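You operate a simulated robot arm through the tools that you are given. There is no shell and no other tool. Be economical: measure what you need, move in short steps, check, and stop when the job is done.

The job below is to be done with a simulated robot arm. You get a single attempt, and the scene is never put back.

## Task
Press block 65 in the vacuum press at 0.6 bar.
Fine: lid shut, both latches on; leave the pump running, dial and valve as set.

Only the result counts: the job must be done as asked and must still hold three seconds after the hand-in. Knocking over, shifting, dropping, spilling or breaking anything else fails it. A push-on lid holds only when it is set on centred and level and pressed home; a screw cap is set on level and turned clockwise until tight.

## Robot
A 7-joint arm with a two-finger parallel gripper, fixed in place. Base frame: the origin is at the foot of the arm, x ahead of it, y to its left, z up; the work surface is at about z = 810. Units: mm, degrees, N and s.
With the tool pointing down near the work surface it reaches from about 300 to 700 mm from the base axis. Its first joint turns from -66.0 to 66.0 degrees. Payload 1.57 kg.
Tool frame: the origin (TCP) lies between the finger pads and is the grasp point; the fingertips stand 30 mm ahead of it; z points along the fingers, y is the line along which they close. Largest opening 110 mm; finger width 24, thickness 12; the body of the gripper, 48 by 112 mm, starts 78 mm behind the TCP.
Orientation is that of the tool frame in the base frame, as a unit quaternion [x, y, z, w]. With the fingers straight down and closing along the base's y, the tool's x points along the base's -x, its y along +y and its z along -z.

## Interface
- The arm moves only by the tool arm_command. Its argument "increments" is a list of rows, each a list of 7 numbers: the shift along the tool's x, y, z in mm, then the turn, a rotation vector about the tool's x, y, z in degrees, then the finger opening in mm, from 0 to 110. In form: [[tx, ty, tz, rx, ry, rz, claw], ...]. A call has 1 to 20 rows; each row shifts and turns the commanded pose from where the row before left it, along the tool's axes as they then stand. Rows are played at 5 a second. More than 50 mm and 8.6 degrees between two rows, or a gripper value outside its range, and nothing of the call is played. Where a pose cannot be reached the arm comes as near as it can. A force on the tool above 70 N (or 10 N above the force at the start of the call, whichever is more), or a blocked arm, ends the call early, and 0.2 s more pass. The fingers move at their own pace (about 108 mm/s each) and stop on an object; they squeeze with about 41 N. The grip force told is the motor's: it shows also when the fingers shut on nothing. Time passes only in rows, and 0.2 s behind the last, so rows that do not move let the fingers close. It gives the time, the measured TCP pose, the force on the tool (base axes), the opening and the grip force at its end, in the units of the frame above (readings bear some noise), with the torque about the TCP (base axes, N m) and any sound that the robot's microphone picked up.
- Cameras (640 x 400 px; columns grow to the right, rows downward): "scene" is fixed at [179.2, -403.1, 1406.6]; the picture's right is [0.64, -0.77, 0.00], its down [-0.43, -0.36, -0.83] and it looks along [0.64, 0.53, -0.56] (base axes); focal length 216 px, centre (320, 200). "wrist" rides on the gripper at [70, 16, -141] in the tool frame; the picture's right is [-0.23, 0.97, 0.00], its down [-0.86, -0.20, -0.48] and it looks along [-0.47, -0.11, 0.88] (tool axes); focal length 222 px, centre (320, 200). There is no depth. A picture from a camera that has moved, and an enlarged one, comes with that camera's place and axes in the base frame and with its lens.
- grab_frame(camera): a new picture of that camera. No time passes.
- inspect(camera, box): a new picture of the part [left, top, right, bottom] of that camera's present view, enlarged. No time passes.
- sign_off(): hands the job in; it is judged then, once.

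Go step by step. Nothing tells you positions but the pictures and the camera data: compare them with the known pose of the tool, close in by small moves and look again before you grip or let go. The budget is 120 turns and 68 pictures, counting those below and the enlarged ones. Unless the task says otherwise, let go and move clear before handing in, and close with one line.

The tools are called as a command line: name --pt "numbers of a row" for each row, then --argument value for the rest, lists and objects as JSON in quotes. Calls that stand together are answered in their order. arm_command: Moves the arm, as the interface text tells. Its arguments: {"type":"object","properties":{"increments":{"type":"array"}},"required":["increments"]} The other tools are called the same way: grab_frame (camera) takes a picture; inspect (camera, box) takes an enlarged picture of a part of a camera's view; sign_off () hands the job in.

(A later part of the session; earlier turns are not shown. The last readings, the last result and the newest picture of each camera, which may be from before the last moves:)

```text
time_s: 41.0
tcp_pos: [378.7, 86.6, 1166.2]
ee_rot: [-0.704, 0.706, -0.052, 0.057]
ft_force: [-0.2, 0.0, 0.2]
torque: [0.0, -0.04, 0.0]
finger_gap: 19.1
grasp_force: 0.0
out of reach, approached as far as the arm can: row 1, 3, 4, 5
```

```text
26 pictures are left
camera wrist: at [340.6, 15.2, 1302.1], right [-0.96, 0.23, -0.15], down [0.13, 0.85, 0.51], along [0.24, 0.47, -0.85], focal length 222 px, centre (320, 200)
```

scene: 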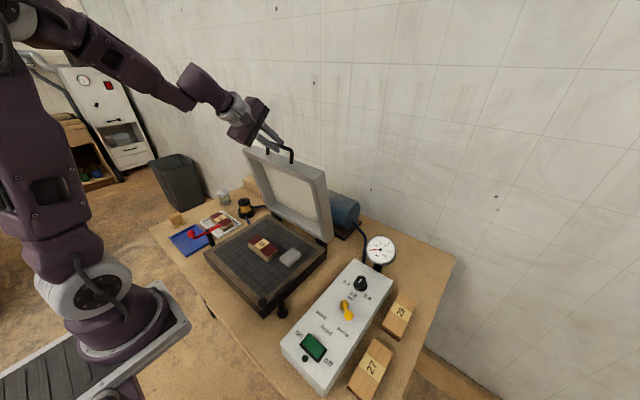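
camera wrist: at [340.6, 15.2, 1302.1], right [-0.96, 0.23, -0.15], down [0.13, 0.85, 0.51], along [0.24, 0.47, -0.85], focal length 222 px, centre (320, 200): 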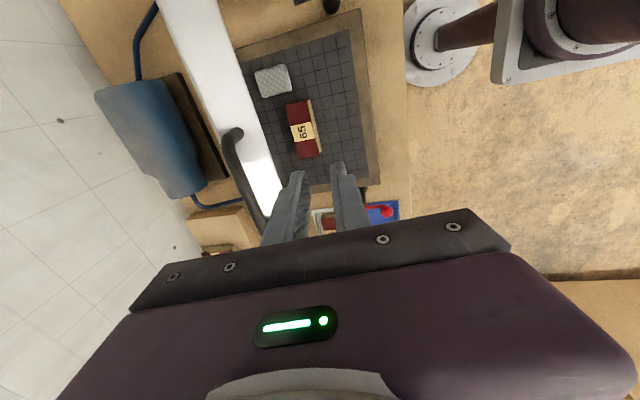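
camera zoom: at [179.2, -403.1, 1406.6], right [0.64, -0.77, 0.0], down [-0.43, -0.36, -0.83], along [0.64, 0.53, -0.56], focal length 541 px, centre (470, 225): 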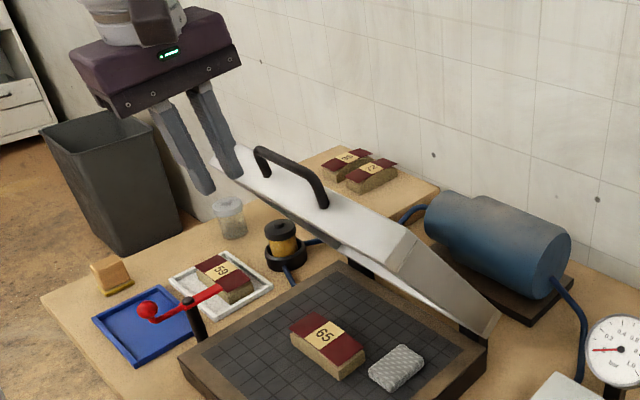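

The arm swung clear at its limit, and the lid stays put at about 30° from vertical with the bar near (456, 85, 1132). That is within reach of a vertical tool, so I'll go above it with the fingers open.

arm_command --pt "0 0 -35 -4.4 0 0 50" --pt "0 0 -30 -4.4 0 0 50" --pt "0 -43 0 0 0 0 50" --pt "0 -43 0 0 0 0 50" --pt "0 0 0 0 0 0 50"

grab_frame --camera "wrist"

```text
time_s: 42.2
tcp_pos: [336.2, 97.0, 1223.6]
ee_rot: [-0.706, 0.708, 0.001, 0.003]
ft_force: [1.3, -0.2, 0.4]
torque: [-0.01, 0.02, -0.01]
finger_gap: 50.0
grasp_force: 0.1
out of reach, approached as far as the arm can: row 1, 2, 3, 4
```

```text
25 pictures are left
camera wrist: at [319.0, 26.7, 1363.8], right [-0.97, 0.23, 0.0], down [0.2, 0.85, 0.49], along [0.11, 0.47, -0.87], focal length 222 px, centre (320, 200)
```

wrist: 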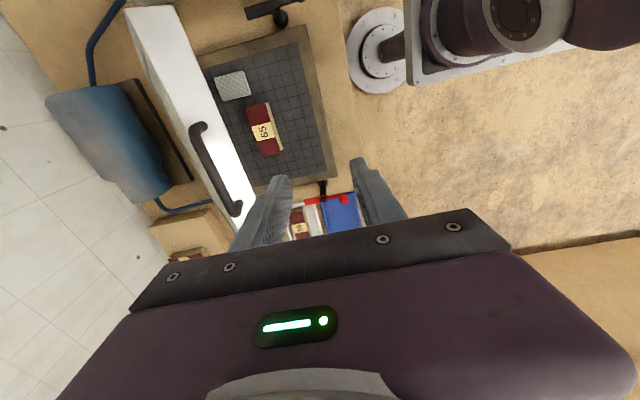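

The arm stopped short, apparently against a joint limit. I'll try a short outward move, then check.

arm_command --pt "0 -15 0 0 0 0 50" --pt "0 -15 0 0 0 0 50" --pt "0 0 0 0 0 0 50"

grab_frame --camera "scene"

```text
time_s: 43.0
tcp_pos: [336.0, 98.4, 1222.6]
ee_rot: [-0.705, 0.709, 0.002, 0.004]
ft_force: [-1.3, -0.9, -0.2]
torque: [0.0, 0.03, 0.03]
finger_gap: 50.3
grasp_force: 0.0
out of reach, approached as far as the arm can: row 1, 2
```

```text
24 pictures are left
```

scene: 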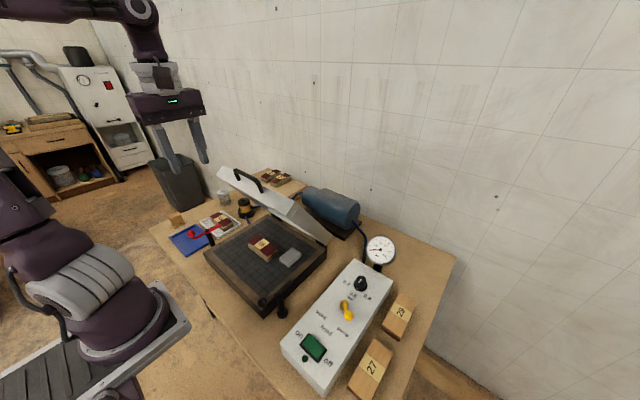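

The elbow has swung into an awkward configuration. I rotate the wrist back toward its neutral yaw and try moving outward again.

arm_command --pt "0 0 0 0 0 8.18 50" --pt "0 0 0 0 0 8.18 50" --pt "0 0 0 0 0 8.18 50" --pt "0 0 0 0 0 8.18 50" --pt "0 0 0 0 0 8.18 50" --pt "0 0 0 0 0 8.18 50" --pt "0 0 0 0 0 8.18 50" --pt "0 0 0 0 0 8.18 50" --pt "0 0 0 0 0 8.18 50" --pt "0 0 0 0 0 8.18 50" --pt "0 0 0 0 0 8.18 50" --pt "-20 0 0 0 0 0 50" --pt "-20 0 0 0 0 0 50" --pt "-20 0 0 0 0 0 50" --pt "0 0 0 0 0 0 50"

```text
time_s: 46.2
tcp_pos: [338.4, 103.6, 1218.6]
ee_rot: [0.002, 1.0, 0.004, 0.002]
ft_force: [0.6, 0.1, 0.0]
torque: [0.0, 0.01, 0.01]
finger_gap: 50.1
grasp_force: 0.0
out of reach, approached as far as the arm can: row 12, 13, 14
```

arm_command --pt "0 0 20 0 0 0 50" --pt "0 0 20 0 0 0 50" --pt "0 0 0 0 0 0 50"

arm_command --pt "0 20 0 0 0 0 50" --pt "0 20 0 0 0 0 50" --pt "0 20 0 0 0 0 50" --pt "0 20 0 0 0 0 50" --pt "0 0 0 0 0 0 50"

arm_command --pt "-20 0 0 0 0 0 50" --pt "-20 0 0 0 0 0 50" --pt "-20 0 0 0 0 0 50" --pt "0 0 0 0 0 0 50"

```text
time_s: 47.0
tcp_pos: [337.9, 102.2, 1178.1]
ee_rot: [0.002, 1.0, 0.003, 0.0]
ft_force: [-0.6, 0.2, 1.0]
torque: [0.02, 0.03, -0.01]
finger_gap: 50.3
grasp_force: 0.0
```

```text
time_s: 48.2
tcp_pos: [314.2, 172.5, 1179.6]
ee_rot: [0.001, 1.0, 0.003, 0.001]
ft_force: [0.1, -0.3, -0.5]
torque: [0.01, -0.02, -0.04]
finger_gap: 50.3
grasp_force: 0.2
out of reach, approached as far as the arm can: row 2, 3, 4
```

```text
time_s: 49.2
tcp_pos: [324.6, 150.3, 1180.6]
ee_rot: [0.001, 1.0, 0.005, 0.001]
ft_force: [0.6, -0.2, 0.2]
torque: [0.01, 0.0, -0.01]
finger_gap: 50.0
grasp_force: 0.0
out of reach, approached as far as the arm can: row 1, 2, 3
```

In this configuration the reach is capped at about 355 mm radius. I try to leave it by going lower and retrying outward toward free space at +y.

arm_command --pt "0 10 40 0 0 0 50" --pt "0 10 40 0 0 0 50" --pt "0 10 40 0 0 0 50" --pt "0 10 40 0 0 0 50" --pt "0 0 0 0 0 0 50"

arm_command --pt "-10 20 0 0 0 0 50" --pt "-10 20 0 0 0 0 50" --pt "-10 20 0 0 0 0 50" --pt "-10 20 0 0 0 0 50" --pt "0 0 0 0 0 0 50"

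grab_frame --camera "scene"

```text
time_s: 50.4
tcp_pos: [302.8, 168.9, 1096.0]
ee_rot: [0.002, 1.0, 0.004, 0.001]
ft_force: [-0.2, 0.6, 0.4]
torque: [-0.02, 0.0, -0.01]
finger_gap: 50.2
grasp_force: 0.0
out of reach, approached as far as the arm can: row 1, 2, 3, 4
```

```text
time_s: 51.6
tcp_pos: [303.1, 168.9, 1096.0]
ee_rot: [0.002, 1.0, 0.004, 0.002]
ft_force: [0.6, -0.2, -0.7]
torque: [-0.02, -0.02, 0.01]
finger_gap: 50.1
grasp_force: 0.1
out of reach, approached as far as the arm can: row 1, 2, 3, 4
```

```text
23 pictures are left
```

scene: 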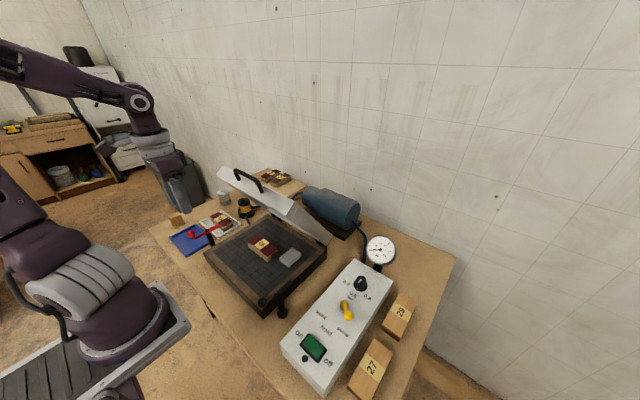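

The elbow seems twisted with the first joint near its +66° limit. I swing toward −y at constant radius to bring that joint back.

arm_command --pt "0 -15 -40 0 0 0 50" --pt "0 -15 -40 0 0 0 50" --pt "-5 -30 -40 0 0 0 50" --pt "-5 -30 0 0 0 0 50" --pt "-5 -30 0 0 0 0 50" --pt "-5 -30 0 0 0 0 50" --pt "0 -30 0 0 0 0 50" --pt "0 -30 0 0 0 0 50" --pt "0 0 0 0 0 0 50"

arm_command --pt "-20 0 0 0 0 0 50" --pt "-20 0 0 0 0 0 50" --pt "-20 0 0 0 0 0 50" --pt "0 0 0 0 0 0 50"

```text
refused: row 3 steps farther than a row can; nothing moved
```

```text
time_s: 52.6
tcp_pos: [311.2, 154.2, 1109.4]
ee_rot: [0.002, 1.0, 0.004, 0.0]
ft_force: [0.1, -0.4, -0.3]
torque: [0.0, -0.02, -0.02]
finger_gap: 50.2
grasp_force: 0.0
out of reach, approached as far as the arm can: row 1, 2, 3
```

arm_command --pt "0 -15 -40 0 0 0 50" --pt "0 -15 -40 0 0 0 50" --pt "0 -30 -10 0 0 0 50" --pt "0 -30 0 0 0 0 50" --pt "0 -30 0 0 0 0 50" --pt "0 -30 0 0 0 0 50" --pt "0 -30 0 0 0 0 50" --pt "0 -30 0 0 0 0 50" --pt "0 -30 0 0 0 0 50" --pt "0 0 0 0 0 0 50"

arm_command --pt "-20 0 0 0 0 0 50" --pt "-20 0 0 0 0 0 50" --pt "-20 0 0 0 0 0 50" --pt "0 0 0 0 0 0 50"

```text
time_s: 54.8
tcp_pos: [294.4, 32.4, 1171.9]
ee_rot: [0.001, 1.0, 0.006, 0.004]
ft_force: [0.4, -0.3, -0.7]
torque: [0.01, -0.01, 0.0]
finger_gap: 50.1
grasp_force: 0.2
out of reach, approached as far as the arm can: row 5, 6, 7, 8, 9
```

```text
time_s: 55.8
tcp_pos: [326.5, 57.2, 1166.3]
ee_rot: [0.001, 1.0, 0.004, 0.002]
ft_force: [-0.2, -0.6, -0.7]
torque: [-0.01, -0.03, -0.01]
finger_gap: 50.1
grasp_force: 0.0
out of reach, approached as far as the arm can: row 1, 2, 3
```

Still boxed in. I'll try tilting the tool forward, as in the reachable poses earlier, and then moving up and out.

arm_command --pt "0 0 0 0 -8.3 0 50" --pt "0 0 0 0 -8.3 0 50" --pt "0 0 0 0 -8.3 0 50" --pt "0 0 0 0 -8.3 0 50" --pt "0 0 0 0 -8.3 0 50" --pt "0 0 0 0 0 0 50"

arm_command --pt "-28 0 -28 0 0 0 50" --pt "-28 0 -28 0 0 0 50" --pt "-28 0 -28 0 0 0 50" --pt "-15 0 15 0 0 0 50" --pt "-15 0 15 0 0 0 50" --pt "0 0 0 0 0 0 50"

grab_frame --camera "scene"

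```text
time_s: 57.2
tcp_pos: [328.9, 61.4, 1179.0]
ee_rot: [0.003, 0.936, 0.002, 0.353]
ft_force: [-0.9, 0.6, 0.2]
torque: [-0.01, -0.01, 0.01]
finger_gap: 50.0
grasp_force: 0.1
out of reach, approached as far as the arm can: row 5
```

```text
time_s: 58.6
tcp_pos: [377.6, 60.6, 1294.7]
ee_rot: [0.003, 0.935, 0.003, 0.354]
ft_force: [-0.2, -0.4, 0.1]
torque: [-0.01, 0.01, 0.0]
finger_gap: 49.9
grasp_force: 0.0
```

```text
22 pictures are left
```

scene: 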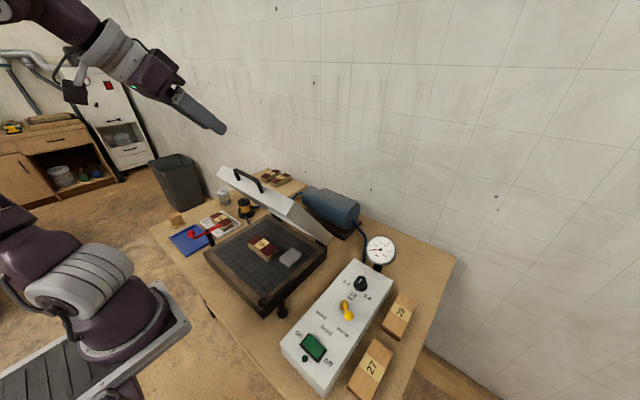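

Now the arm moves freely. I go further out while tilted, then level.

arm_command --pt "-22.5 0 19.8 0 0 0 50" --pt "-22.5 0 19.8 0 0 0 50" --pt "-22.5 0 19.8 0 0 0 50" --pt "-22.5 0 19.8 0 0 0 50" --pt "0 0 0 0 0 0 50"

arm_command --pt "0 0 0 0 8.3 0 50" --pt "0 0 0 0 8.3 0 50" --pt "0 0 0 0 8.3 0 50" --pt "0 0 0 0 8.3 0 50" --pt "0 0 0 0 8.3 0 50" --pt "0 0 0 0 0 0 50"

```text
time_s: 59.8
tcp_pos: [496.8, 61.1, 1295.0]
ee_rot: [0.002, 0.935, 0.002, 0.354]
ft_force: [0.3, 0.6, 1.0]
torque: [0.07, 0.0, 0.01]
finger_gap: 50.2
grasp_force: 0.1
```

```text
time_s: 61.2
tcp_pos: [333.4, 115.9, 1260.2]
ee_rot: [0.003, 1.0, 0.006, 0.001]
ft_force: [0.0, 0.1, -0.8]
torque: [0.02, 0.01, 0.03]
finger_gap: 50.0
grasp_force: 0.1
out of reach, approached as far as the arm can: row 1, 2, 3, 4, 5
```

Levelling pulls the arm back, so the elbow needs unwinding. I tilt again and swing the whole pose toward +y, where the first joint is naturally near its limit, so the twist should relax.

arm_command --pt "0 0 0 0 -8.3 0 50" --pt "0 0 0 0 -8.3 0 50" --pt "0 0 0 0 -8.3 0 50" --pt "0 0 0 0 -8.3 0 50" --pt "0 0 0 0 -8.3 0 50" --pt "-28 0 2 0 0 0 50" --pt "-28 0 2 0 0 0 50" --pt "1.6 39.7 -1.4 -3.96 0 -4.5 50" --pt "1.6 39.7 -1.4 -3.96 0 -4.5 50" --pt "1.6 39.7 -1.4 -3.96 0 -4.5 50" --pt "1.6 39.7 -1.4 -3.96 0 -4.5 50" --pt "1.6 39.7 -1.4 -3.96 0 -4.5 50" --pt "1.6 39.7 -1.4 -3.96 0 -4.5 50" --pt "0 0 0 0 0 0 50"

grab_frame --camera "scene"

```text
time_s: 64.2
tcp_pos: [302.2, 339.1, 1296.3]
ee_rot: [-0.287, 0.89, 0.111, 0.337]
ft_force: [0.7, 0.0, -0.5]
torque: [-0.02, 0.01, 0.02]
finger_gap: 50.0
grasp_force: 0.1
```

```text
21 pictures are left
```

scene: 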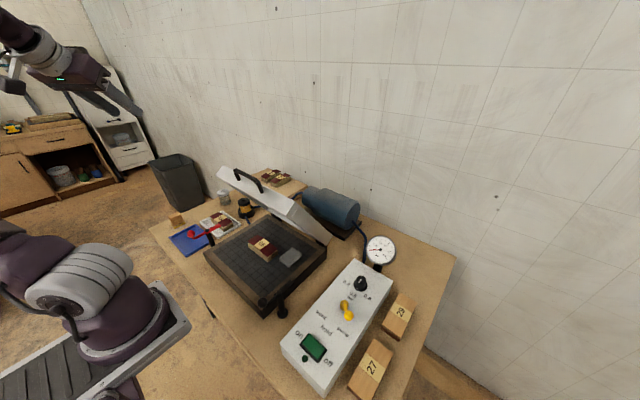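

The swing worked. I extend a little outward here, level the tool and see whether this region is unrestricted again.

arm_command --pt "1.6 39.7 -1.4 -3.96 0 -4.5 50" --pt "1.6 39.7 -1.4 -3.96 0 -4.5 50" --pt "-20 0 18 0 0 0 50" --pt "-20 0 18 0 0 0 50" --pt "0 0 20 0 8.3 0 50" --pt "0 0 20 0 8.3 0 50" --pt "0 0 20 0 8.3 0 50" --pt "0 0 20 0 8.3 0 50" --pt "0 0 20 0 8.3 0 50" --pt "0 0 0 0 0 0 50"

```text
time_s: 66.4
tcp_pos: [174.6, 413.5, 1209.8]
ee_rot: [-0.406, 0.914, 0.003, 0.001]
ft_force: [0.2, 0.6, 0.4]
torque: [0.05, 0.02, 0.01]
finger_gap: 50.3
grasp_force: 0.1
out of reach, approached as far as the arm can: row 6, 7, 8, 9
```

The radius is up to 449 mm now, so the arm is recovering. I move toward (300, 400) and lower.

arm_command --pt "-18.5 -25.4 10 0 0 0 50" --pt "-18.5 -25.4 10 0 0 0 50" --pt "-18.5 -25.4 20 0 0 0 50" --pt "-18.5 -25.4 20 0 0 0 50" --pt "-10 -14 20 0 0 0 50" --pt "0 0 0 0 0 0 50"

grab_frame --camera "scene"

```text
time_s: 67.8
tcp_pos: [217.6, 389.3, 1165.8]
ee_rot: [-0.407, 0.913, 0.003, 0.004]
ft_force: [-0.1, 0.0, -0.3]
torque: [-0.01, -0.01, 0.03]
finger_gap: 50.2
grasp_force: 0.0
out of reach, approached as far as the arm can: row 1, 2, 3, 4, 5
```

```text
20 pictures are left
```

scene: 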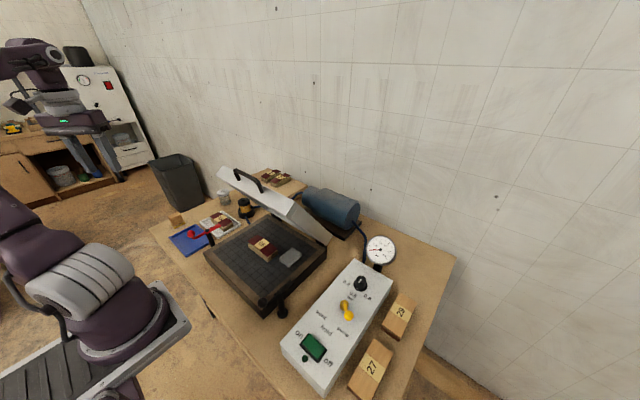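

inspect --camera "scene" --box '[0, 20, 200, 400]'

```text
1.05 times, centred on (100, 210) of scene (not enlarged: the box is as wide or as high as the picture)
camera zoom: at [179.2, -403.1, 1406.6], right [0.64, -0.77, 0.0], down [-0.43, -0.36, -0.83], along [0.64, 0.53, -0.56], focal length 228 px, centre (552, 190)
```

zoom: 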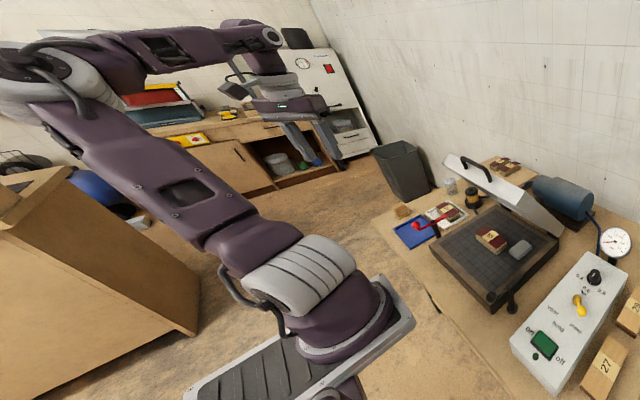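

The full view shows the upper arm leaning back with a folded elbow. Stretching the arm nearly straight, high and clear of everything, should reset the elbow, so I tilt the tool, swing back and then extend up and out.

arm_command --pt "0 0 -20 0 -8.3 0 50" --pt "0 0 -20 0 -8.3 0 50" --pt "0 0 -20 0 -8.3 0 50" --pt "0 0 -20 0 -8.3 0 50" --pt "0 0 -20 0 -8.3 0 50" --pt "-30 0 -10 0 0 0 50" --pt "-30 0 -10 0 0 0 50" --pt "1.6 -39.7 -1.4 3.96 0 4.5 50" --pt "1.6 -39.7 -1.4 3.96 0 4.5 50" --pt "1.6 -39.7 -1.4 3.96 0 4.5 50" --pt "1.6 -39.7 -1.4 3.96 0 4.5 50" --pt "1.6 -39.7 -1.4 3.96 0 4.5 50" --pt "1.6 -39.7 -1.4 3.96 0 4.5 50" --pt "1.6 -39.7 -1.4 3.96 0 4.5 50" --pt "1.6 -39.7 -1.4 3.96 0 4.5 50" --pt "0 0 0 0 0 0 50"

```text
time_s: 71.2
tcp_pos: [344.1, 108.6, 1315.9]
ee_rot: [0.003, 0.935, 0.002, 0.353]
ft_force: [-0.4, 0.4, 0.0]
torque: [-0.02, 0.0, 0.02]
finger_gap: 50.0
grasp_force: 0.0
```

arm_command --pt "-41.9 0 -9.8 0 0 0 50" --pt "-41.9 0 -9.8 0 0 0 50" --pt "-41.9 0 -9.8 0 0 0 50" --pt "-41.9 0 -9.8 0 0 0 50" --pt "-41.9 0 -9.8 0 0 0 50" --pt "-41.9 0 -9.8 0 0 0 50" --pt "-41.9 0 -9.8 0 0 0 50" --pt "-41.9 0 -9.8 0 0 0 50" --pt "0 0 0 0 0 0 50"

inspect --camera "scene" --box '[0, 0, 200, 400]'

```text
time_s: 73.2
tcp_pos: [437.7, 61.8, 1463.7]
ee_rot: [0.003, 0.935, 0.003, 0.355]
ft_force: [0.1, -0.5, 0.2]
torque: [0.0, -0.01, -0.03]
finger_gap: 50.1
grasp_force: 0.2
out of reach, approached as far as the arm can: row 4, 5, 6, 7, 8
```

```text
1.00 times, centred on (100, 200) of scene (not enlarged: the box is as wide or as high as the picture)
camera zoom: at [179.2, -403.1, 1406.6], right [0.64, -0.77, 0.0], down [-0.43, -0.36, -0.83], along [0.64, 0.53, -0.56], focal length 216 px, centre (540, 200)
```

zoom: 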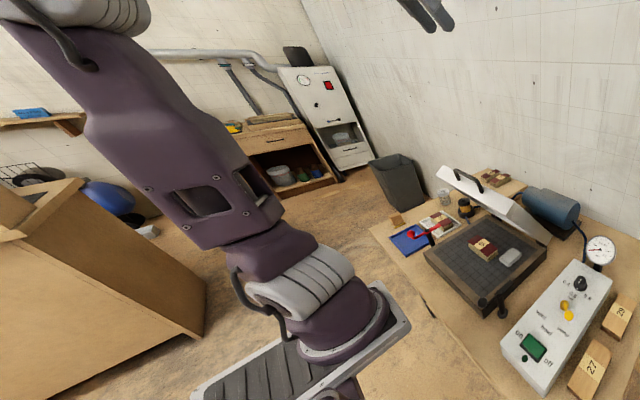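

The stuck posture has joint 1 at +66° with the elbow leaning back, which is natural only at azimuth about 66°. So I return there, align the tool's heading with that azimuth and extend radially.

arm_command --pt "41.9 0 9.8 0 0 0 50" --pt "41.9 0 9.8 0 0 0 50" --pt "41.9 0 9.8 0 0 0 50" --pt "1.6 39.7 -1.4 -3.96 0 -4.5 50" --pt "1.6 39.7 -1.4 -3.96 0 -4.5 50" --pt "1.6 39.7 -1.4 -3.96 0 -4.5 50" --pt "1.6 39.7 -1.4 -3.96 0 -4.5 50" --pt "1.6 39.7 -1.4 -3.96 0 -4.5 50" --pt "1.6 39.7 -1.4 -3.96 0 -4.5 50" --pt "1.6 39.7 -1.4 -3.96 0 -4.5 50" --pt "1.6 39.7 -1.4 -3.96 0 -4.5 50" --pt "1.6 10 -1.4 -3.96 0 -4.5 50" --pt "0 0 0 -3.96 0 -4.5 50" --pt "0 0 0 0 0 0 50"

```text
time_s: 76.2
tcp_pos: [228.5, 350.7, 1358.3]
ee_rot: [-0.467, 0.81, 0.178, 0.309]
ft_force: [-0.7, -0.3, -0.3]
torque: [0.01, 0.01, -0.02]
finger_gap: 50.0
grasp_force: 0.1
```

arm_command --pt "-22.5 0 19.8 0 0 0 50" --pt "-22.5 0 19.8 0 0 0 50" --pt "-22.5 0 19.8 0 0 0 50" --pt "-22.5 0 19.8 0 0 0 50" --pt "-22.5 0 19.8 0 0 0 50" --pt "26.4 0 30 0 0 0 50" --pt "26.4 0 30 0 0 0 50" --pt "26.4 0 30 0 0 0 50" --pt "26.4 0 30 0 0 0 50" --pt "26.4 0 30 0 0 0 50" --pt "0 0 0 0 0 0 50"

arm_command --pt "0 0 0 0 8.3 0 50" --pt "0 0 0 0 8.3 0 50" --pt "0 0 0 0 8.3 0 50" --pt "0 0 0 0 8.3 0 50" --pt "0 0 0 0 8.3 0 50" --pt "0 0 0 0 0 0 50"

```text
time_s: 78.6
tcp_pos: [289.8, 455.0, 1157.6]
ee_rot: [-0.465, 0.81, 0.178, 0.309]
ft_force: [0.4, 0.5, 0.6]
torque: [-0.02, -0.06, -0.01]
finger_gap: 49.7
grasp_force: 0.0
out of reach, approached as far as the arm can: row 5
```

```text
time_s: 80.0
tcp_pos: [287.1, 457.1, 1161.2]
ee_rot: [-0.487, 0.845, 0.11, 0.189]
ft_force: [-0.2, 0.1, 0.2]
torque: [0.01, 0.04, -0.03]
finger_gap: 50.0
grasp_force: 0.0
out of reach, approached as far as the arm can: row 2, 3, 4, 5
```

arm_command --pt "0 35 0 0 0 0 50" --pt "0 35 0 0 0 0 50" --pt "0 0 0 0 8.3 0 50" --pt "0 0 0 0 8.3 0 50" --pt "0 0 0 0 8.3 0 50" --pt "0 0 0 0 0 0 50"

inspect --camera "scene" --box '[0, 0, 200, 400]'

```text
time_s: 81.4
tcp_pos: [157.7, 450.2, 1154.2]
ee_rot: [-0.499, 0.866, 0.001, 0.003]
ft_force: [-0.7, 0.0, 1.0]
torque: [0.04, -0.01, 0.01]
finger_gap: 50.1
grasp_force: 0.1
out of reach, approached as far as the arm can: row 3, 4, 5
```

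```text
1.00 times, centred on (100, 200) of scene (not enlarged: the box is as wide or as high as the picture)
camera zoom: at [179.2, -403.1, 1406.6], right [0.64, -0.77, 0.0], down [-0.43, -0.36, -0.83], along [0.64, 0.53, -0.56], focal length 216 px, centre (540, 200)
```

zoom: 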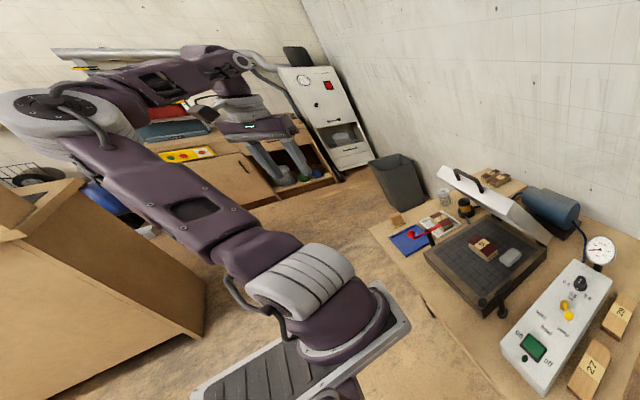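

Still restricted. I test going lower here with the tool vertical, then outward.

arm_command --pt "0 0 40 0 0 0 50" --pt "0 0 40 0 0 0 50" --pt "0 0 40 0 0 0 50" --pt "0 0 40 0 0 0 50" --pt "0 0 0 0 0 0 50"

arm_command --pt "-15 -15 0 0 0 0 50" --pt "-15 -15 0 0 0 0 50" --pt "-15 -15 0 0 0 0 50" --pt "-15 -15 0 0 0 0 50" --pt "0 0 0 0 0 0 50"

arm_command --pt "0 0 0 0 0 8 50" --pt "0 0 0 0 0 8 50" --pt "0 0 0 0 0 8 50" --pt "0 0 0 0 0 8 50" --pt "0 0 0 0 0 8 50" --pt "0 0 0 0 0 8 50" --pt "0 0 0 0 0 8 50" --pt "0 0 0 0 0 8 50" --pt "0 0 0 0 0 8 50" --pt "0 0 0 0 0 8 50" --pt "0 0 0 0 0 8 50" --pt "0 0 0 0 0 8 50" --pt "0 0 0 0 0 8 50" --pt "0 0 0 0 0 8 50" --pt "0 0 0 0 0 8 50" --pt "0 0 0 0 0 0 50"

```text
time_s: 82.6
tcp_pos: [159.5, 450.4, 995.2]
ee_rot: [-0.499, 0.867, 0.002, 0.002]
ft_force: [-0.2, -0.5, 0.2]
torque: [-0.02, -0.01, -0.01]
finger_gap: 50.1
grasp_force: 0.1
```

```text
time_s: 83.8
tcp_pos: [195.3, 453.7, 992.9]
ee_rot: [-0.499, 0.867, 0.002, 0.003]
ft_force: [0.2, -0.1, 0.0]
torque: [-0.01, 0.0, 0.0]
finger_gap: 50.0
grasp_force: 0.1
out of reach, approached as far as the arm can: row 2, 3, 4
```

```text
time_s: 87.2
tcp_pos: [218.5, 231.9, 993.0]
ee_rot: [0.236, 0.972, 0.005, 0.003]
ft_force: [1.4, 0.0, -0.3]
torque: [0.01, -0.02, 0.0]
finger_gap: 50.2
grasp_force: 0.2
out of reach, approached as far as the arm can: row 5, 6, 7, 8, 9, 10, 11, 12, 13, 14, 15
```

Yaw turns out to drive the limit: turning clockwise shrinks the reach. So I turn the other way by a lot and then test outward.

arm_command --pt "0 0 -10 0 0 -8 50" --pt "0 0 -10 0 0 -8 50" --pt "0 0 -10 0 0 -8 50" --pt "0 0 -10 0 0 -8 50" --pt "0 0 0 0 0 -8 50" --pt "0 0 0 0 0 -8 50" --pt "0 0 0 0 0 -8 50" --pt "0 0 0 0 0 -8 50" --pt "0 0 0 0 0 -8 50" --pt "0 0 0 0 0 -8 50" --pt "0 0 0 0 0 -8 50" --pt "0 0 0 0 0 -8 50" --pt "0 0 0 0 0 -8 50" --pt "0 0 0 0 0 -8 50" --pt "0 0 0 0 0 -5 50" --pt "0 0 0 0 0 0 50"

arm_command --pt "0 -25 0 0 0 0 50" --pt "0 -25 0 0 0 0 50" --pt "0 -25 0 0 0 0 50" --pt "0 -25 0 0 0 0 50" --pt "0 0 0 0 0 0 50"

```text
time_s: 90.6
tcp_pos: [218.7, 231.0, 1033.0]
ee_rot: [-0.706, 0.708, -0.001, 0.006]
ft_force: [-0.1, -0.2, 0.2]
torque: [-0.04, -0.02, -0.01]
finger_gap: 50.0
grasp_force: 0.1
```

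```text
time_s: 91.8
tcp_pos: [268.5, 231.2, 1034.6]
ee_rot: [-0.706, 0.709, 0.0, 0.005]
ft_force: [-0.3, 0.8, -0.9]
torque: [-0.02, -0.01, -0.01]
finger_gap: 49.9
grasp_force: 0.1
out of reach, approached as far as the arm can: row 3, 4
```

arm_command --pt "0 0 0 0 0 -8 50" --pt "0 0 0 0 0 -8 50" --pt "0 0 0 0 0 -8 50" --pt "0 0 0 0 0 -8 50" --pt "0 0 0 0 0 -8 50" --pt "0 0 0 0 0 -8 50" --pt "0 0 0 0 0 -8 50" --pt "0 0 0 0 0 -8 50" --pt "22.5 -11 0 0 0 0 50" --pt "22.5 -11 0 0 0 0 50" --pt "22.5 -11 0 0 0 0 50" --pt "22.5 -11 0 0 0 0 50" --pt "0 0 0 0 0 0 50"

inspect --camera "scene" --box '[0, 0, 200, 400]'

```text
time_s: 94.6
tcp_pos: [269.3, 231.5, 1036.6]
ee_rot: [0.974, -0.227, 0.003, -0.004]
ft_force: [-0.2, 0.4, -0.3]
torque: [0.01, -0.01, 0.0]
finger_gap: 50.2
grasp_force: 0.0
out of reach, approached as far as the arm can: row 9, 10, 11, 12
```

```text
1.00 times, centred on (100, 200) of scene (not enlarged: the box is as wide or as high as the picture)
camera zoom: at [179.2, -403.1, 1406.6], right [0.64, -0.77, 0.0], down [-0.43, -0.36, -0.83], along [0.64, 0.53, -0.56], focal length 216 px, centre (540, 200)
```

zoom: 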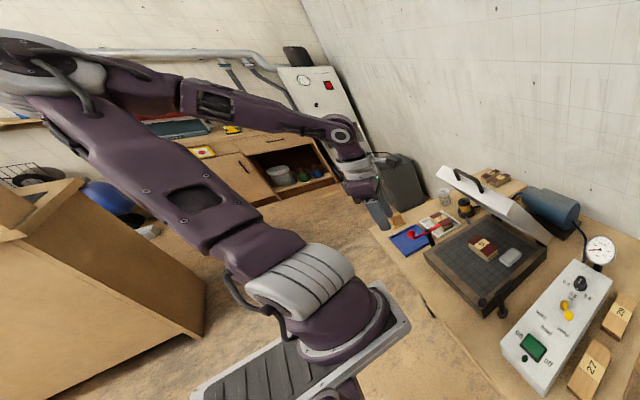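

Joint 7 now has slack, so I test swinging toward −y to make joint 1 unwind.

arm_command --pt "13 27 -20 0 0 0 50" --pt "13 27 -20 0 0 0 50" --pt "13 27 -20 0 0 0 50" --pt "13 27 -20 0 0 0 50" --pt "13 27 0 0 0 0 50" --pt "13 27 0 0 0 0 50" --pt "13 27 0 0 0 0 50" --pt "13 27 0 0 0 0 50" --pt "13 27 0 0 0 0 50" --pt "13 27 0 0 0 0 50" --pt "0 0 0 0 0 0 50"

arm_command --pt "22.5 -11 0 0 0 0 50" --pt "22.5 -11 0 0 0 0 50" --pt "22.5 -11 0 0 0 0 50" --pt "0 0 0 0 0 0 50"

```text
time_s: 97.0
tcp_pos: [272.2, 8.6, 1097.2]
ee_rot: [0.974, -0.228, 0.005, -0.005]
ft_force: [1.1, -0.8, 0.5]
torque: [0.0, -0.01, 0.03]
finger_gap: 49.9
grasp_force: 0.0
out of reach, approached as far as the arm can: row 8, 9, 10
```

```text
time_s: 98.0
tcp_pos: [313.9, 34.4, 1104.8]
ee_rot: [0.974, -0.227, 0.005, -0.007]
ft_force: [-0.4, 0.3, -0.2]
torque: [0.02, 0.01, 0.0]
finger_gap: 50.0
grasp_force: 0.0
out of reach, approached as far as the arm can: row 1, 2, 3
```

I go to azimuth about 70° and extend purely radially there, which should push the elbow forward.

arm_command --pt "-25.8 -33.6 0 0 0 0 50" --pt "-25.8 -33.6 0 0 0 0 50" --pt "-25.8 -33.6 0 0 0 0 50" --pt "-25.8 -33.6 0 0 0 0 50" --pt "-41 -11.2 0 0 0 0 50" --pt "-41 -11.2 0 0 0 0 50" --pt "-41 -11.2 0 0 0 0 50" --pt "-41 -11.2 0 0 0 0 50" --pt "-41 -11.2 0 0 0 0 50" --pt "-3 -34.7 20 0 0 0 50" --pt "-3 -34.7 20 0 0 0 50" --pt "-3 -34.7 20 0 0 0 50" --pt "-3 -34.7 20 0 0 0 50" --pt "-3 -34.7 15 0 0 0 50" --pt "-3 -34.7 15 0 0 0 50" --pt "-3 -34.7 15 0 0 0 50" --pt "0 0 0 0 0 0 50"

```text
time_s: 101.6
tcp_pos: [148.4, 504.3, 981.4]
ee_rot: [0.974, -0.228, 0.003, -0.004]
ft_force: [0.3, 0.6, 0.0]
torque: [-0.01, -0.03, -0.02]
finger_gap: 50.2
grasp_force: 0.0
out of reach, approached as far as the arm can: row 14, 15, 16
```

arm_command --pt "21 -3.6 0 0 0 0 50" --pt "21 -3.6 0 0 0 0 50" --pt "21 -3.6 0 0 0 0 50" --pt "21 -3.6 0 0 0 0 50" --pt "25.3 -1.2 0 0 0 0 50" --pt "25.3 -1.2 0 0 0 0 50" --pt "25.3 -1.2 0 0 0 0 50" --pt "0 0 0 0 0 0 50"

inspect --camera "scene" --box '[0, 0, 200, 400]'

```text
time_s: 103.4
tcp_pos: [205.2, 440.1, 975.3]
ee_rot: [0.974, -0.227, 0.003, -0.005]
ft_force: [-0.3, -0.4, -0.5]
torque: [-0.04, 0.01, 0.01]
finger_gap: 50.0
grasp_force: 0.0
out of reach, approached as far as the arm can: row 1, 2, 3, 4, 5, 6, 7
```

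```text
1.00 times, centred on (100, 200) of scene (not enlarged: the box is as wide or as high as the picture)
camera zoom: at [179.2, -403.1, 1406.6], right [0.64, -0.77, 0.0], down [-0.43, -0.36, -0.83], along [0.64, 0.53, -0.56], focal length 216 px, centre (540, 200)
```

zoom: 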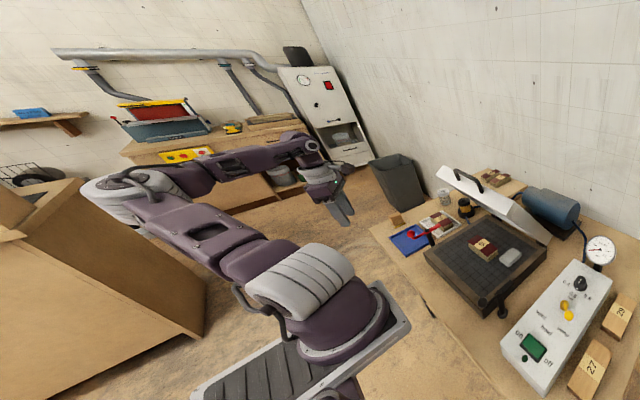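

Reconsidering the picture with its edge distortion, the elbow lies to the back left, which fits joint 1 being strongly negative. So the natural place to unwind is the −y side. I first go back to the front.

arm_command --pt "14.6 33.7 -30 0 0 0 50" --pt "14.6 33.7 -30 0 0 0 50" --pt "14.6 33.7 -30 0 0 0 50" --pt "30 21.5 -20 0 0 0 50" --pt "30 21.5 -20 0 0 0 50" --pt "30 21.5 -20 0 0 0 50" --pt "30 21.5 -20 0 0 0 50" --pt "24.3 27 -10 0 0 0 50" --pt "24.3 27 -10 0 0 0 50" --pt "24.3 27 -10 0 0 0 50" --pt "0 0 0 0 0 0 50"

arm_command --pt "0 0 0 0 0 8.2 50" --pt "0 0 0 0 0 8.2 50" --pt "0 0 0 0 0 8.2 50" --pt "0 0 0 0 0 8.2 50" --pt "0 0 0 0 0 8.2 50" --pt "0 0 0 0 0 8.2 50" --pt "0 0 0 0 0 8.2 50" --pt "0 0 0 0 0 8.2 50" --pt "0 0 0 0 0 8.2 50" --pt "0 0 0 0 0 8.2 50" --pt "0 0 0 0 0 8.2 50" --pt "0 0 0 0 0 8.2 50" --pt "0 0 0 0 0 8.2 50" --pt "0 0 0 0 0 8.2 50" --pt "0 0 0 0 0 8.2 50" --pt "0 0 0 0 0 8.2 50" --pt "0 0 0 0 0 8.2 50" --pt "0 0 0 0 0 8.2 50" --pt "0 0 0 0 0 6 50" --pt "0 0 0 0 0 0 50"

arm_command --pt "0 0 -30 0 -8.3 0 50" --pt "0 0 -30 0 -8.3 0 50" --pt "0 0 -30 0 -8.3 0 50" --pt "0 0 -30 0 -8.3 0 50" --pt "-28 0 -28 0 -8.3 0 50" --pt "0 0 0 0 0 0 50"

```text
time_s: 105.8
tcp_pos: [297.7, 93.1, 1174.1]
ee_rot: [0.974, -0.228, 0.003, -0.003]
ft_force: [-0.1, 0.7, 1.1]
torque: [-0.02, 0.01, 0.0]
finger_gap: 50.2
grasp_force: 0.1
```

```text
time_s: 110.0
tcp_pos: [298.7, 92.9, 1173.1]
ee_rot: [0.0, 1.0, 0.004, 0.005]
ft_force: [-0.3, 0.7, -0.1]
torque: [0.02, -0.01, 0.01]
finger_gap: 50.2
grasp_force: 0.1
```

```text
time_s: 111.4
tcp_pos: [279.5, 93.9, 1327.3]
ee_rot: [0.001, 0.933, 0.003, 0.36]
ft_force: [0.8, 0.0, 0.5]
torque: [-0.01, 0.0, 0.01]
finger_gap: 50.0
grasp_force: 0.1
```

arm_command --pt "1.2 -31 -1.1 3.96 0 4.5 50" --pt "1.2 -31 -1.1 3.96 0 4.5 50" --pt "1.2 -31 -1.1 3.96 0 4.5 50" --pt "1.2 -31 -1.1 3.96 0 4.5 50" --pt "1.2 -31 -1.1 3.96 0 4.5 50" --pt "1.2 -31 -1.1 3.96 0 4.5 50" --pt "1.2 -31 -1.1 3.96 0 4.5 50" --pt "1.2 -31 -1.1 3.96 0 4.5 50" --pt "1.2 -31 -1.1 3.96 0 4.5 50" --pt "1.2 -31 -1.1 3.96 0 4.5 50" --pt "1.2 -31 -1.1 3.96 0 4.5 50" --pt "0 0 0 0 0 0 50"

grab_frame --camera "wrist"

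```text
time_s: 114.0
tcp_pos: [141.1, -292.4, 1323.4]
ee_rot: [0.5, 0.787, -0.162, 0.323]
ft_force: [1.4, -0.5, -0.2]
torque: [-0.01, -0.02, -0.01]
finger_gap: 50.1
grasp_force: 0.0
out of reach, approached as far as the arm can: row 7, 8, 9, 10, 11
```

```text
14 pictures are left
camera wrist: at [85.4, -156.8, 1381.5], right [0.93, 0.28, 0.22], down [-0.09, -0.4, 0.91], along [0.34, -0.87, -0.34], focal length 222 px, centre (320, 200)
```

wrist: 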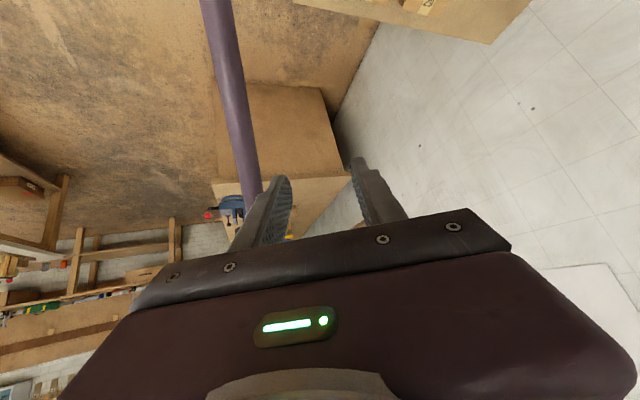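

Reached azimuth −64°. Now I swing rigidly back toward the front and test whether joint 1 follows.

arm_command --pt "1.4 34 -1.2 -3.96 0 -4.5 50" --pt "1.4 34 -1.2 -3.96 0 -4.5 50" --pt "1.4 34 -1.2 -3.96 0 -4.5 50" --pt "1.4 34 -1.2 -3.96 0 -4.5 50" --pt "1.4 34 -1.2 -3.96 0 -4.5 50" --pt "1.4 34 -1.2 -3.96 0 -4.5 50" --pt "1.4 34 -1.2 -3.96 0 -4.5 50" --pt "1.4 34 -1.2 -3.96 0 -4.5 50" --pt "1.4 34 -1.2 -3.96 0 -4.5 50" --pt "1.4 34 -1.2 -3.96 0 -4.5 50" --pt "1.4 34 -1.2 -3.96 0 -4.5 50" --pt "0 0 0 0 0 0 50"

arm_command --pt "-22.5 0 19.8 0 0 0 50" --pt "-22.5 0 19.8 0 0 0 50" --pt "-22.5 0 19.8 0 0 0 50" --pt "0 0 0 0 8.3 0 50" --pt "0 0 0 0 8.3 0 50" --pt "0 0 0 0 8.3 0 50" --pt "0 0 0 0 8.3 0 50" --pt "0 0 0 0 8.3 0 50" --pt "0 0 0 0 0 0 50"

grab_frame --camera "scene"

```text
time_s: 116.6
tcp_pos: [320.3, 9.1, 1341.7]
ee_rot: [-0.014, 0.925, 0.014, 0.38]
ft_force: [0.0, 0.5, -1.0]
torque: [0.0, -0.01, 0.0]
finger_gap: 49.8
grasp_force: 0.0
```

```text
time_s: 118.6
tcp_pos: [325.1, 50.1, 1307.1]
ee_rot: [-0.019, 0.999, 0.02, 0.04]
ft_force: [1.0, 0.1, 0.0]
torque: [0.0, -0.01, 0.02]
finger_gap: 50.1
grasp_force: 0.1
out of reach, approached as far as the arm can: row 7, 8
```

```text
13 pictures are left
```

scene: 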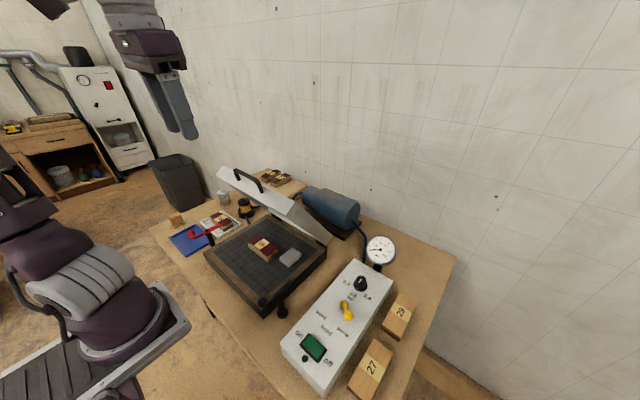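

Joint 1 seems to have been driven to its limit when the wrist yaw saturated. I'll try the reverse: saturating yaw clockwise so that joint 1 has to come back.

arm_command --pt "10 0 0 0 0 8 50" --pt "10 0 0 0 0 8 50" --pt "0 0 0 0 0 8 50" --pt "0 0 0 0 0 8 50" --pt "0 0 0 0 0 8 50" --pt "0 0 0 0 0 8 50" --pt "0 0 0 0 0 8 50" --pt "0 0 0 0 0 8 50" --pt "0 0 0 0 0 8 50" --pt "0 0 0 0 0 8 50" --pt "0 0 0 0 0 8 50" --pt "0 0 0 0 0 8 50" --pt "0 0 0 0 0 8 50" --pt "0 0 0 0 0 8 50" --pt "0 0 0 0 0 8 50" --pt "0 0 0 0 0 8 50" --pt "0 0 0 0 0 8 50" --pt "0 0 0 0 0 0 50"

grab_frame --camera "scene"

```text
time_s: 122.4
tcp_pos: [216.5, -93.4, 1112.9]
ee_rot: [0.685, 0.696, 0.207, 0.06]
ft_force: [-0.6, -0.4, 0.0]
torque: [0.0, -0.03, 0.01]
finger_gap: 49.7
grasp_force: 0.0
out of reach, approached as far as the arm can: row 1, 4, 5, 6, 7, 8, 9, 10, 11, 12, 13, 14, 15, 16, 17
```

```text
12 pictures are left
```

scene: 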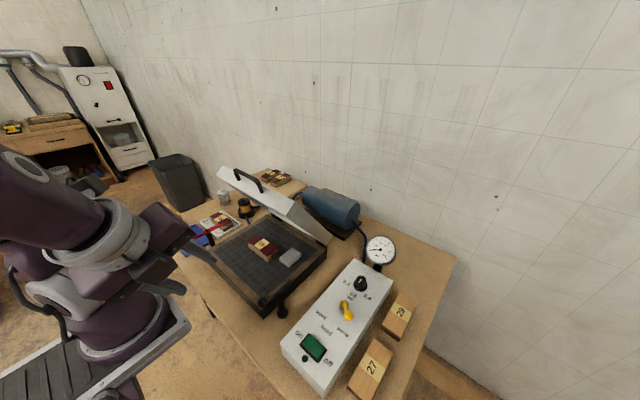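

Yaw saturation did move things. I level the tool, turn back to the normal heading and test outward again.

arm_command --pt "0 0 -20 7.3 -4 0 50" --pt "0 0 -20 7.3 -4 0 50" --pt "0 0 -20 7.3 -4 0 50" --pt "0 0 0 0 0 -8 50" --pt "0 0 0 0 0 -8 50" --pt "0 0 0 0 0 -8 50" --pt "0 0 0 0 0 -8 50" --pt "0 0 0 0 0 -8 50" --pt "0 0 0 0 0 -8 50" --pt "0 0 0 0 0 -8 50" --pt "0 0 0 0 0 -8 50" --pt "0 0 0 0 0 -8 50" --pt "0 0 0 0 0 -8 50" --pt "0 0 0 0 0 -8 50" --pt "0 0 0 0 0 0 50"

arm_command --pt "-25 0 0 0 0 0 50" --pt "-25 0 0 0 0 0 50" --pt "-25 0 0 0 0 0 50" --pt "-25 0 0 0 0 0 50" --pt "-25 0 0 0 0 0 50" --pt "-25 0 0 0 0 0 50" --pt "-25 0 0 0 0 0 50" --pt "0 0 0 0 0 0 50"

```text
time_s: 125.6
tcp_pos: [220.9, -150.4, 1068.3]
ee_rot: [0.006, 0.992, 0.037, 0.116]
ft_force: [-0.5, -0.3, -0.1]
torque: [0.0, 0.02, -0.01]
finger_gap: 50.0
grasp_force: 0.0
out of reach, approached as far as the arm can: row 1, 2, 3
```

```text
time_s: 127.4
tcp_pos: [390.9, -155.2, 1108.6]
ee_rot: [0.007, 0.993, 0.038, 0.116]
ft_force: [0.3, 0.5, -0.1]
torque: [0.03, -0.04, 0.02]
finger_gap: 50.0
grasp_force: 0.1
```

That freed it. I level the tool, rise and go to the lid's centreline at heading 0 to push the lid closed from its outer face.

arm_command --pt "0 0 -35 2.15 6.65 0 10" --pt "0 0 -35 2.15 6.65 0 2" --pt "0 0 -35 0 0 0 2" --pt "0 0 -35 0 0 0 2" --pt "0 42 0 0 0 0 2" --pt "0 42 0 0 0 0 2" --pt "0 42 0 0 0 0 2" --pt "0 42 0 0 0 0 2" --pt "0 42 0 0 0 0 2" --pt "0 42 0 0 0 0 2" --pt "-30 0 0 0 0 0 2" --pt "-30 0 0 0 0 0 2" --pt "-30 0 0 0 0 0 2" --pt "-30 0 0 0 0 0 2" --pt "-30 0 0 0 0 0 2" --pt "0 0 0 0 0 0 2"

grab_frame --camera "wrist"

```text
time_s: 130.8
tcp_pos: [558.5, 66.5, 1227.8]
ee_rot: [0.008, 1.0, 0.002, 0.001]
ft_force: [0.3, 0.5, 0.0]
torque: [0.01, -0.01, 0.0]
finger_gap: 0.1
grasp_force: 21.2
out of reach, approached as far as the arm can: row 1, 10
```

```text
11 pictures are left
camera wrist: at [488.5, 82.9, 1368.8], right [0.24, 0.97, 0.0], down [0.85, -0.21, 0.48], along [0.47, -0.11, -0.88], focal length 222 px, centre (320, 200)
```

wrist: 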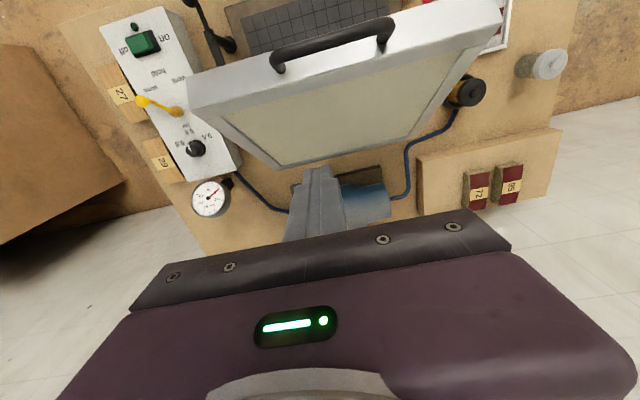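

The arm is free again and sits behind the lid's outer face. I lower behind it and push the frame near its edge forward along the arc.

arm_command --pt "0 9 37 0 0 0 0" --pt "0 9 37 0 0 0 0" --pt "0 9 36 0 0 0 0" --pt "15 0 0 0 0 0 0" --pt "15 0 0 0 0 0 0" --pt "12 0 0 0 0 0 0" --pt "19 0 11.5 0 0 0 0" --pt "19 0 11.5 0 0 0 0" --pt "17 0 14.5 0 0 0 0" --pt "17 0 14.5 0 0 0 0" --pt "0 0 0 0 0 0 0"

grab_frame --camera "scene"

```text
time_s: 133.2
tcp_pos: [444.5, 93.9, 1064.2]
ee_rot: [0.006, 1.0, 0.002, -0.001]
ft_force: [-0.4, 0.2, 1.0]
torque: [0.02, 0.02, 0.05]
finger_gap: 0.0
grasp_force: 21.4
```

```text
10 pictures are left
```

scene: 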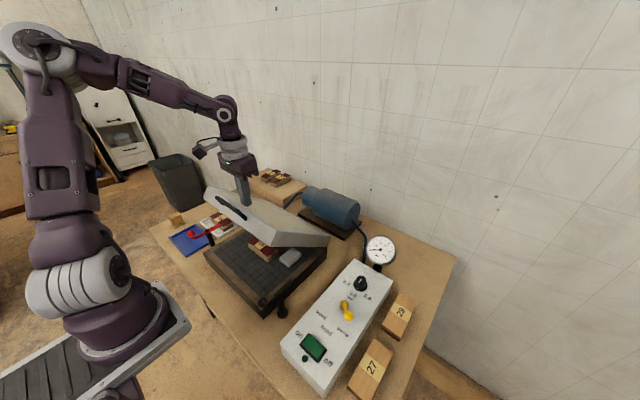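

The lid follows nicely. I keep pushing it down toward closed.

arm_command --pt "14.5 0 17.5 0 0 0 0" --pt "14.5 0 17.5 0 0 0 0" --pt "11 0 19.5 0 0 0 0" --pt "11 0 19.5 0 0 0 0" --pt "7.5 0 21 0 0 0 0" --pt "7.5 0 21 0 0 0 0" --pt "3.5 0 11 0 0 0 0" --pt "0 0 0 0 0 0 0"

arm_command --pt "1.5 0 8 0 0 0 0" --pt "1 0 8 0 0 0 0" --pt "0 0 6 0 0 0 0" --pt "0 0 6 0 0 0 0" --pt "0 0 4 0 0 0 0" --pt "0 0 4 0 0 0 0" --pt "0 0 0 0 0 0 0"

grab_frame --camera "scene"

```text
time_s: 135.0
tcp_pos: [373.9, 95.5, 937.4]
ee_rot: [0.006, 1.0, 0.001, 0.0]
ft_force: [-0.5, 0.2, 0.1]
torque: [0.02, 0.01, 0.02]
finger_gap: 0.0
grasp_force: 21.6
```

```text
time_s: 136.6
tcp_pos: [371.1, 97.2, 902.2]
ee_rot: [0.006, 1.0, 0.001, -0.001]
ft_force: [0.1, 0.5, 0.0]
torque: [-0.02, -0.04, 0.02]
finger_gap: 0.0
grasp_force: 21.3
```

```text
9 pictures are left
```

scene: 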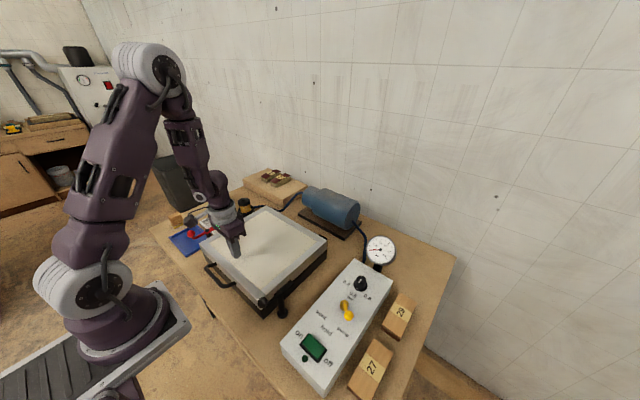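

The lid looks closed. I press gently on its frame to confirm it is seated.

arm_command --pt "0 0 3 0 0 0 0" --pt "0 0 3 0 0 0 0" --pt "0 0 3 0 0 0 0" --pt "0 0 2 0 0 0 0" --pt "0 0 0 0 0 0 0"

```text
time_s: 137.8
tcp_pos: [372.7, 96.6, 891.9]
ee_rot: [0.006, 1.0, 0.001, 0.0]
ft_force: [0.0, 0.1, -0.4]
torque: [-0.01, 0.05, 0.02]
finger_gap: 0.0
grasp_force: 21.2
```

arm_command --pt "0 0 3 0 0 0 0" --pt "0 0 3 0 0 0 0" --pt "0 0 3 0 0 0 0" --pt "0 0 2 0 0 0 0" --pt "0 0 0 0 0 0 0"

inspect --camera "scene" --box '[180, 180, 340, 330]'

```text
time_s: 138.6
tcp_pos: [371.3, 98.6, 885.4]
ee_rot: [0.006, 1.0, 0.002, 0.002]
ft_force: [-8.2, -3.4, 30.5]
torque: [-0.19, 0.59, -0.03]
finger_gap: 0.0
grasp_force: 21.5
stopped in row 3: the force on the tool passed its limit at 95 N (the readings are from after the stop); the commanded pose is now the measured one
```

```text
2.67 times, centred on (260, 255) of scene
camera zoom: at [178.7, -403.2, 1406.6], right [0.64, -0.77, 0.0], down [-0.43, -0.36, -0.83], along [0.64, 0.53, -0.56], focal length 577 px, centre (480, 53)
```

zoom: 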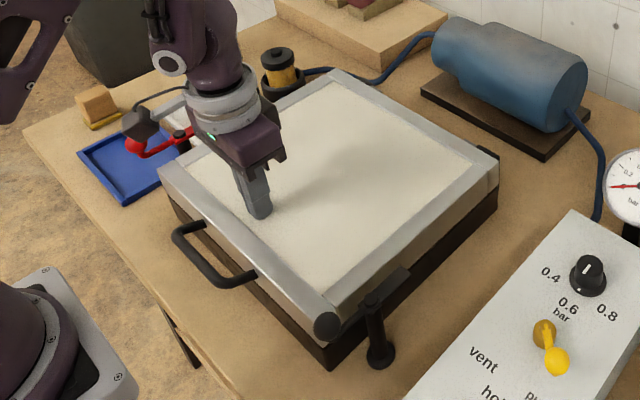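

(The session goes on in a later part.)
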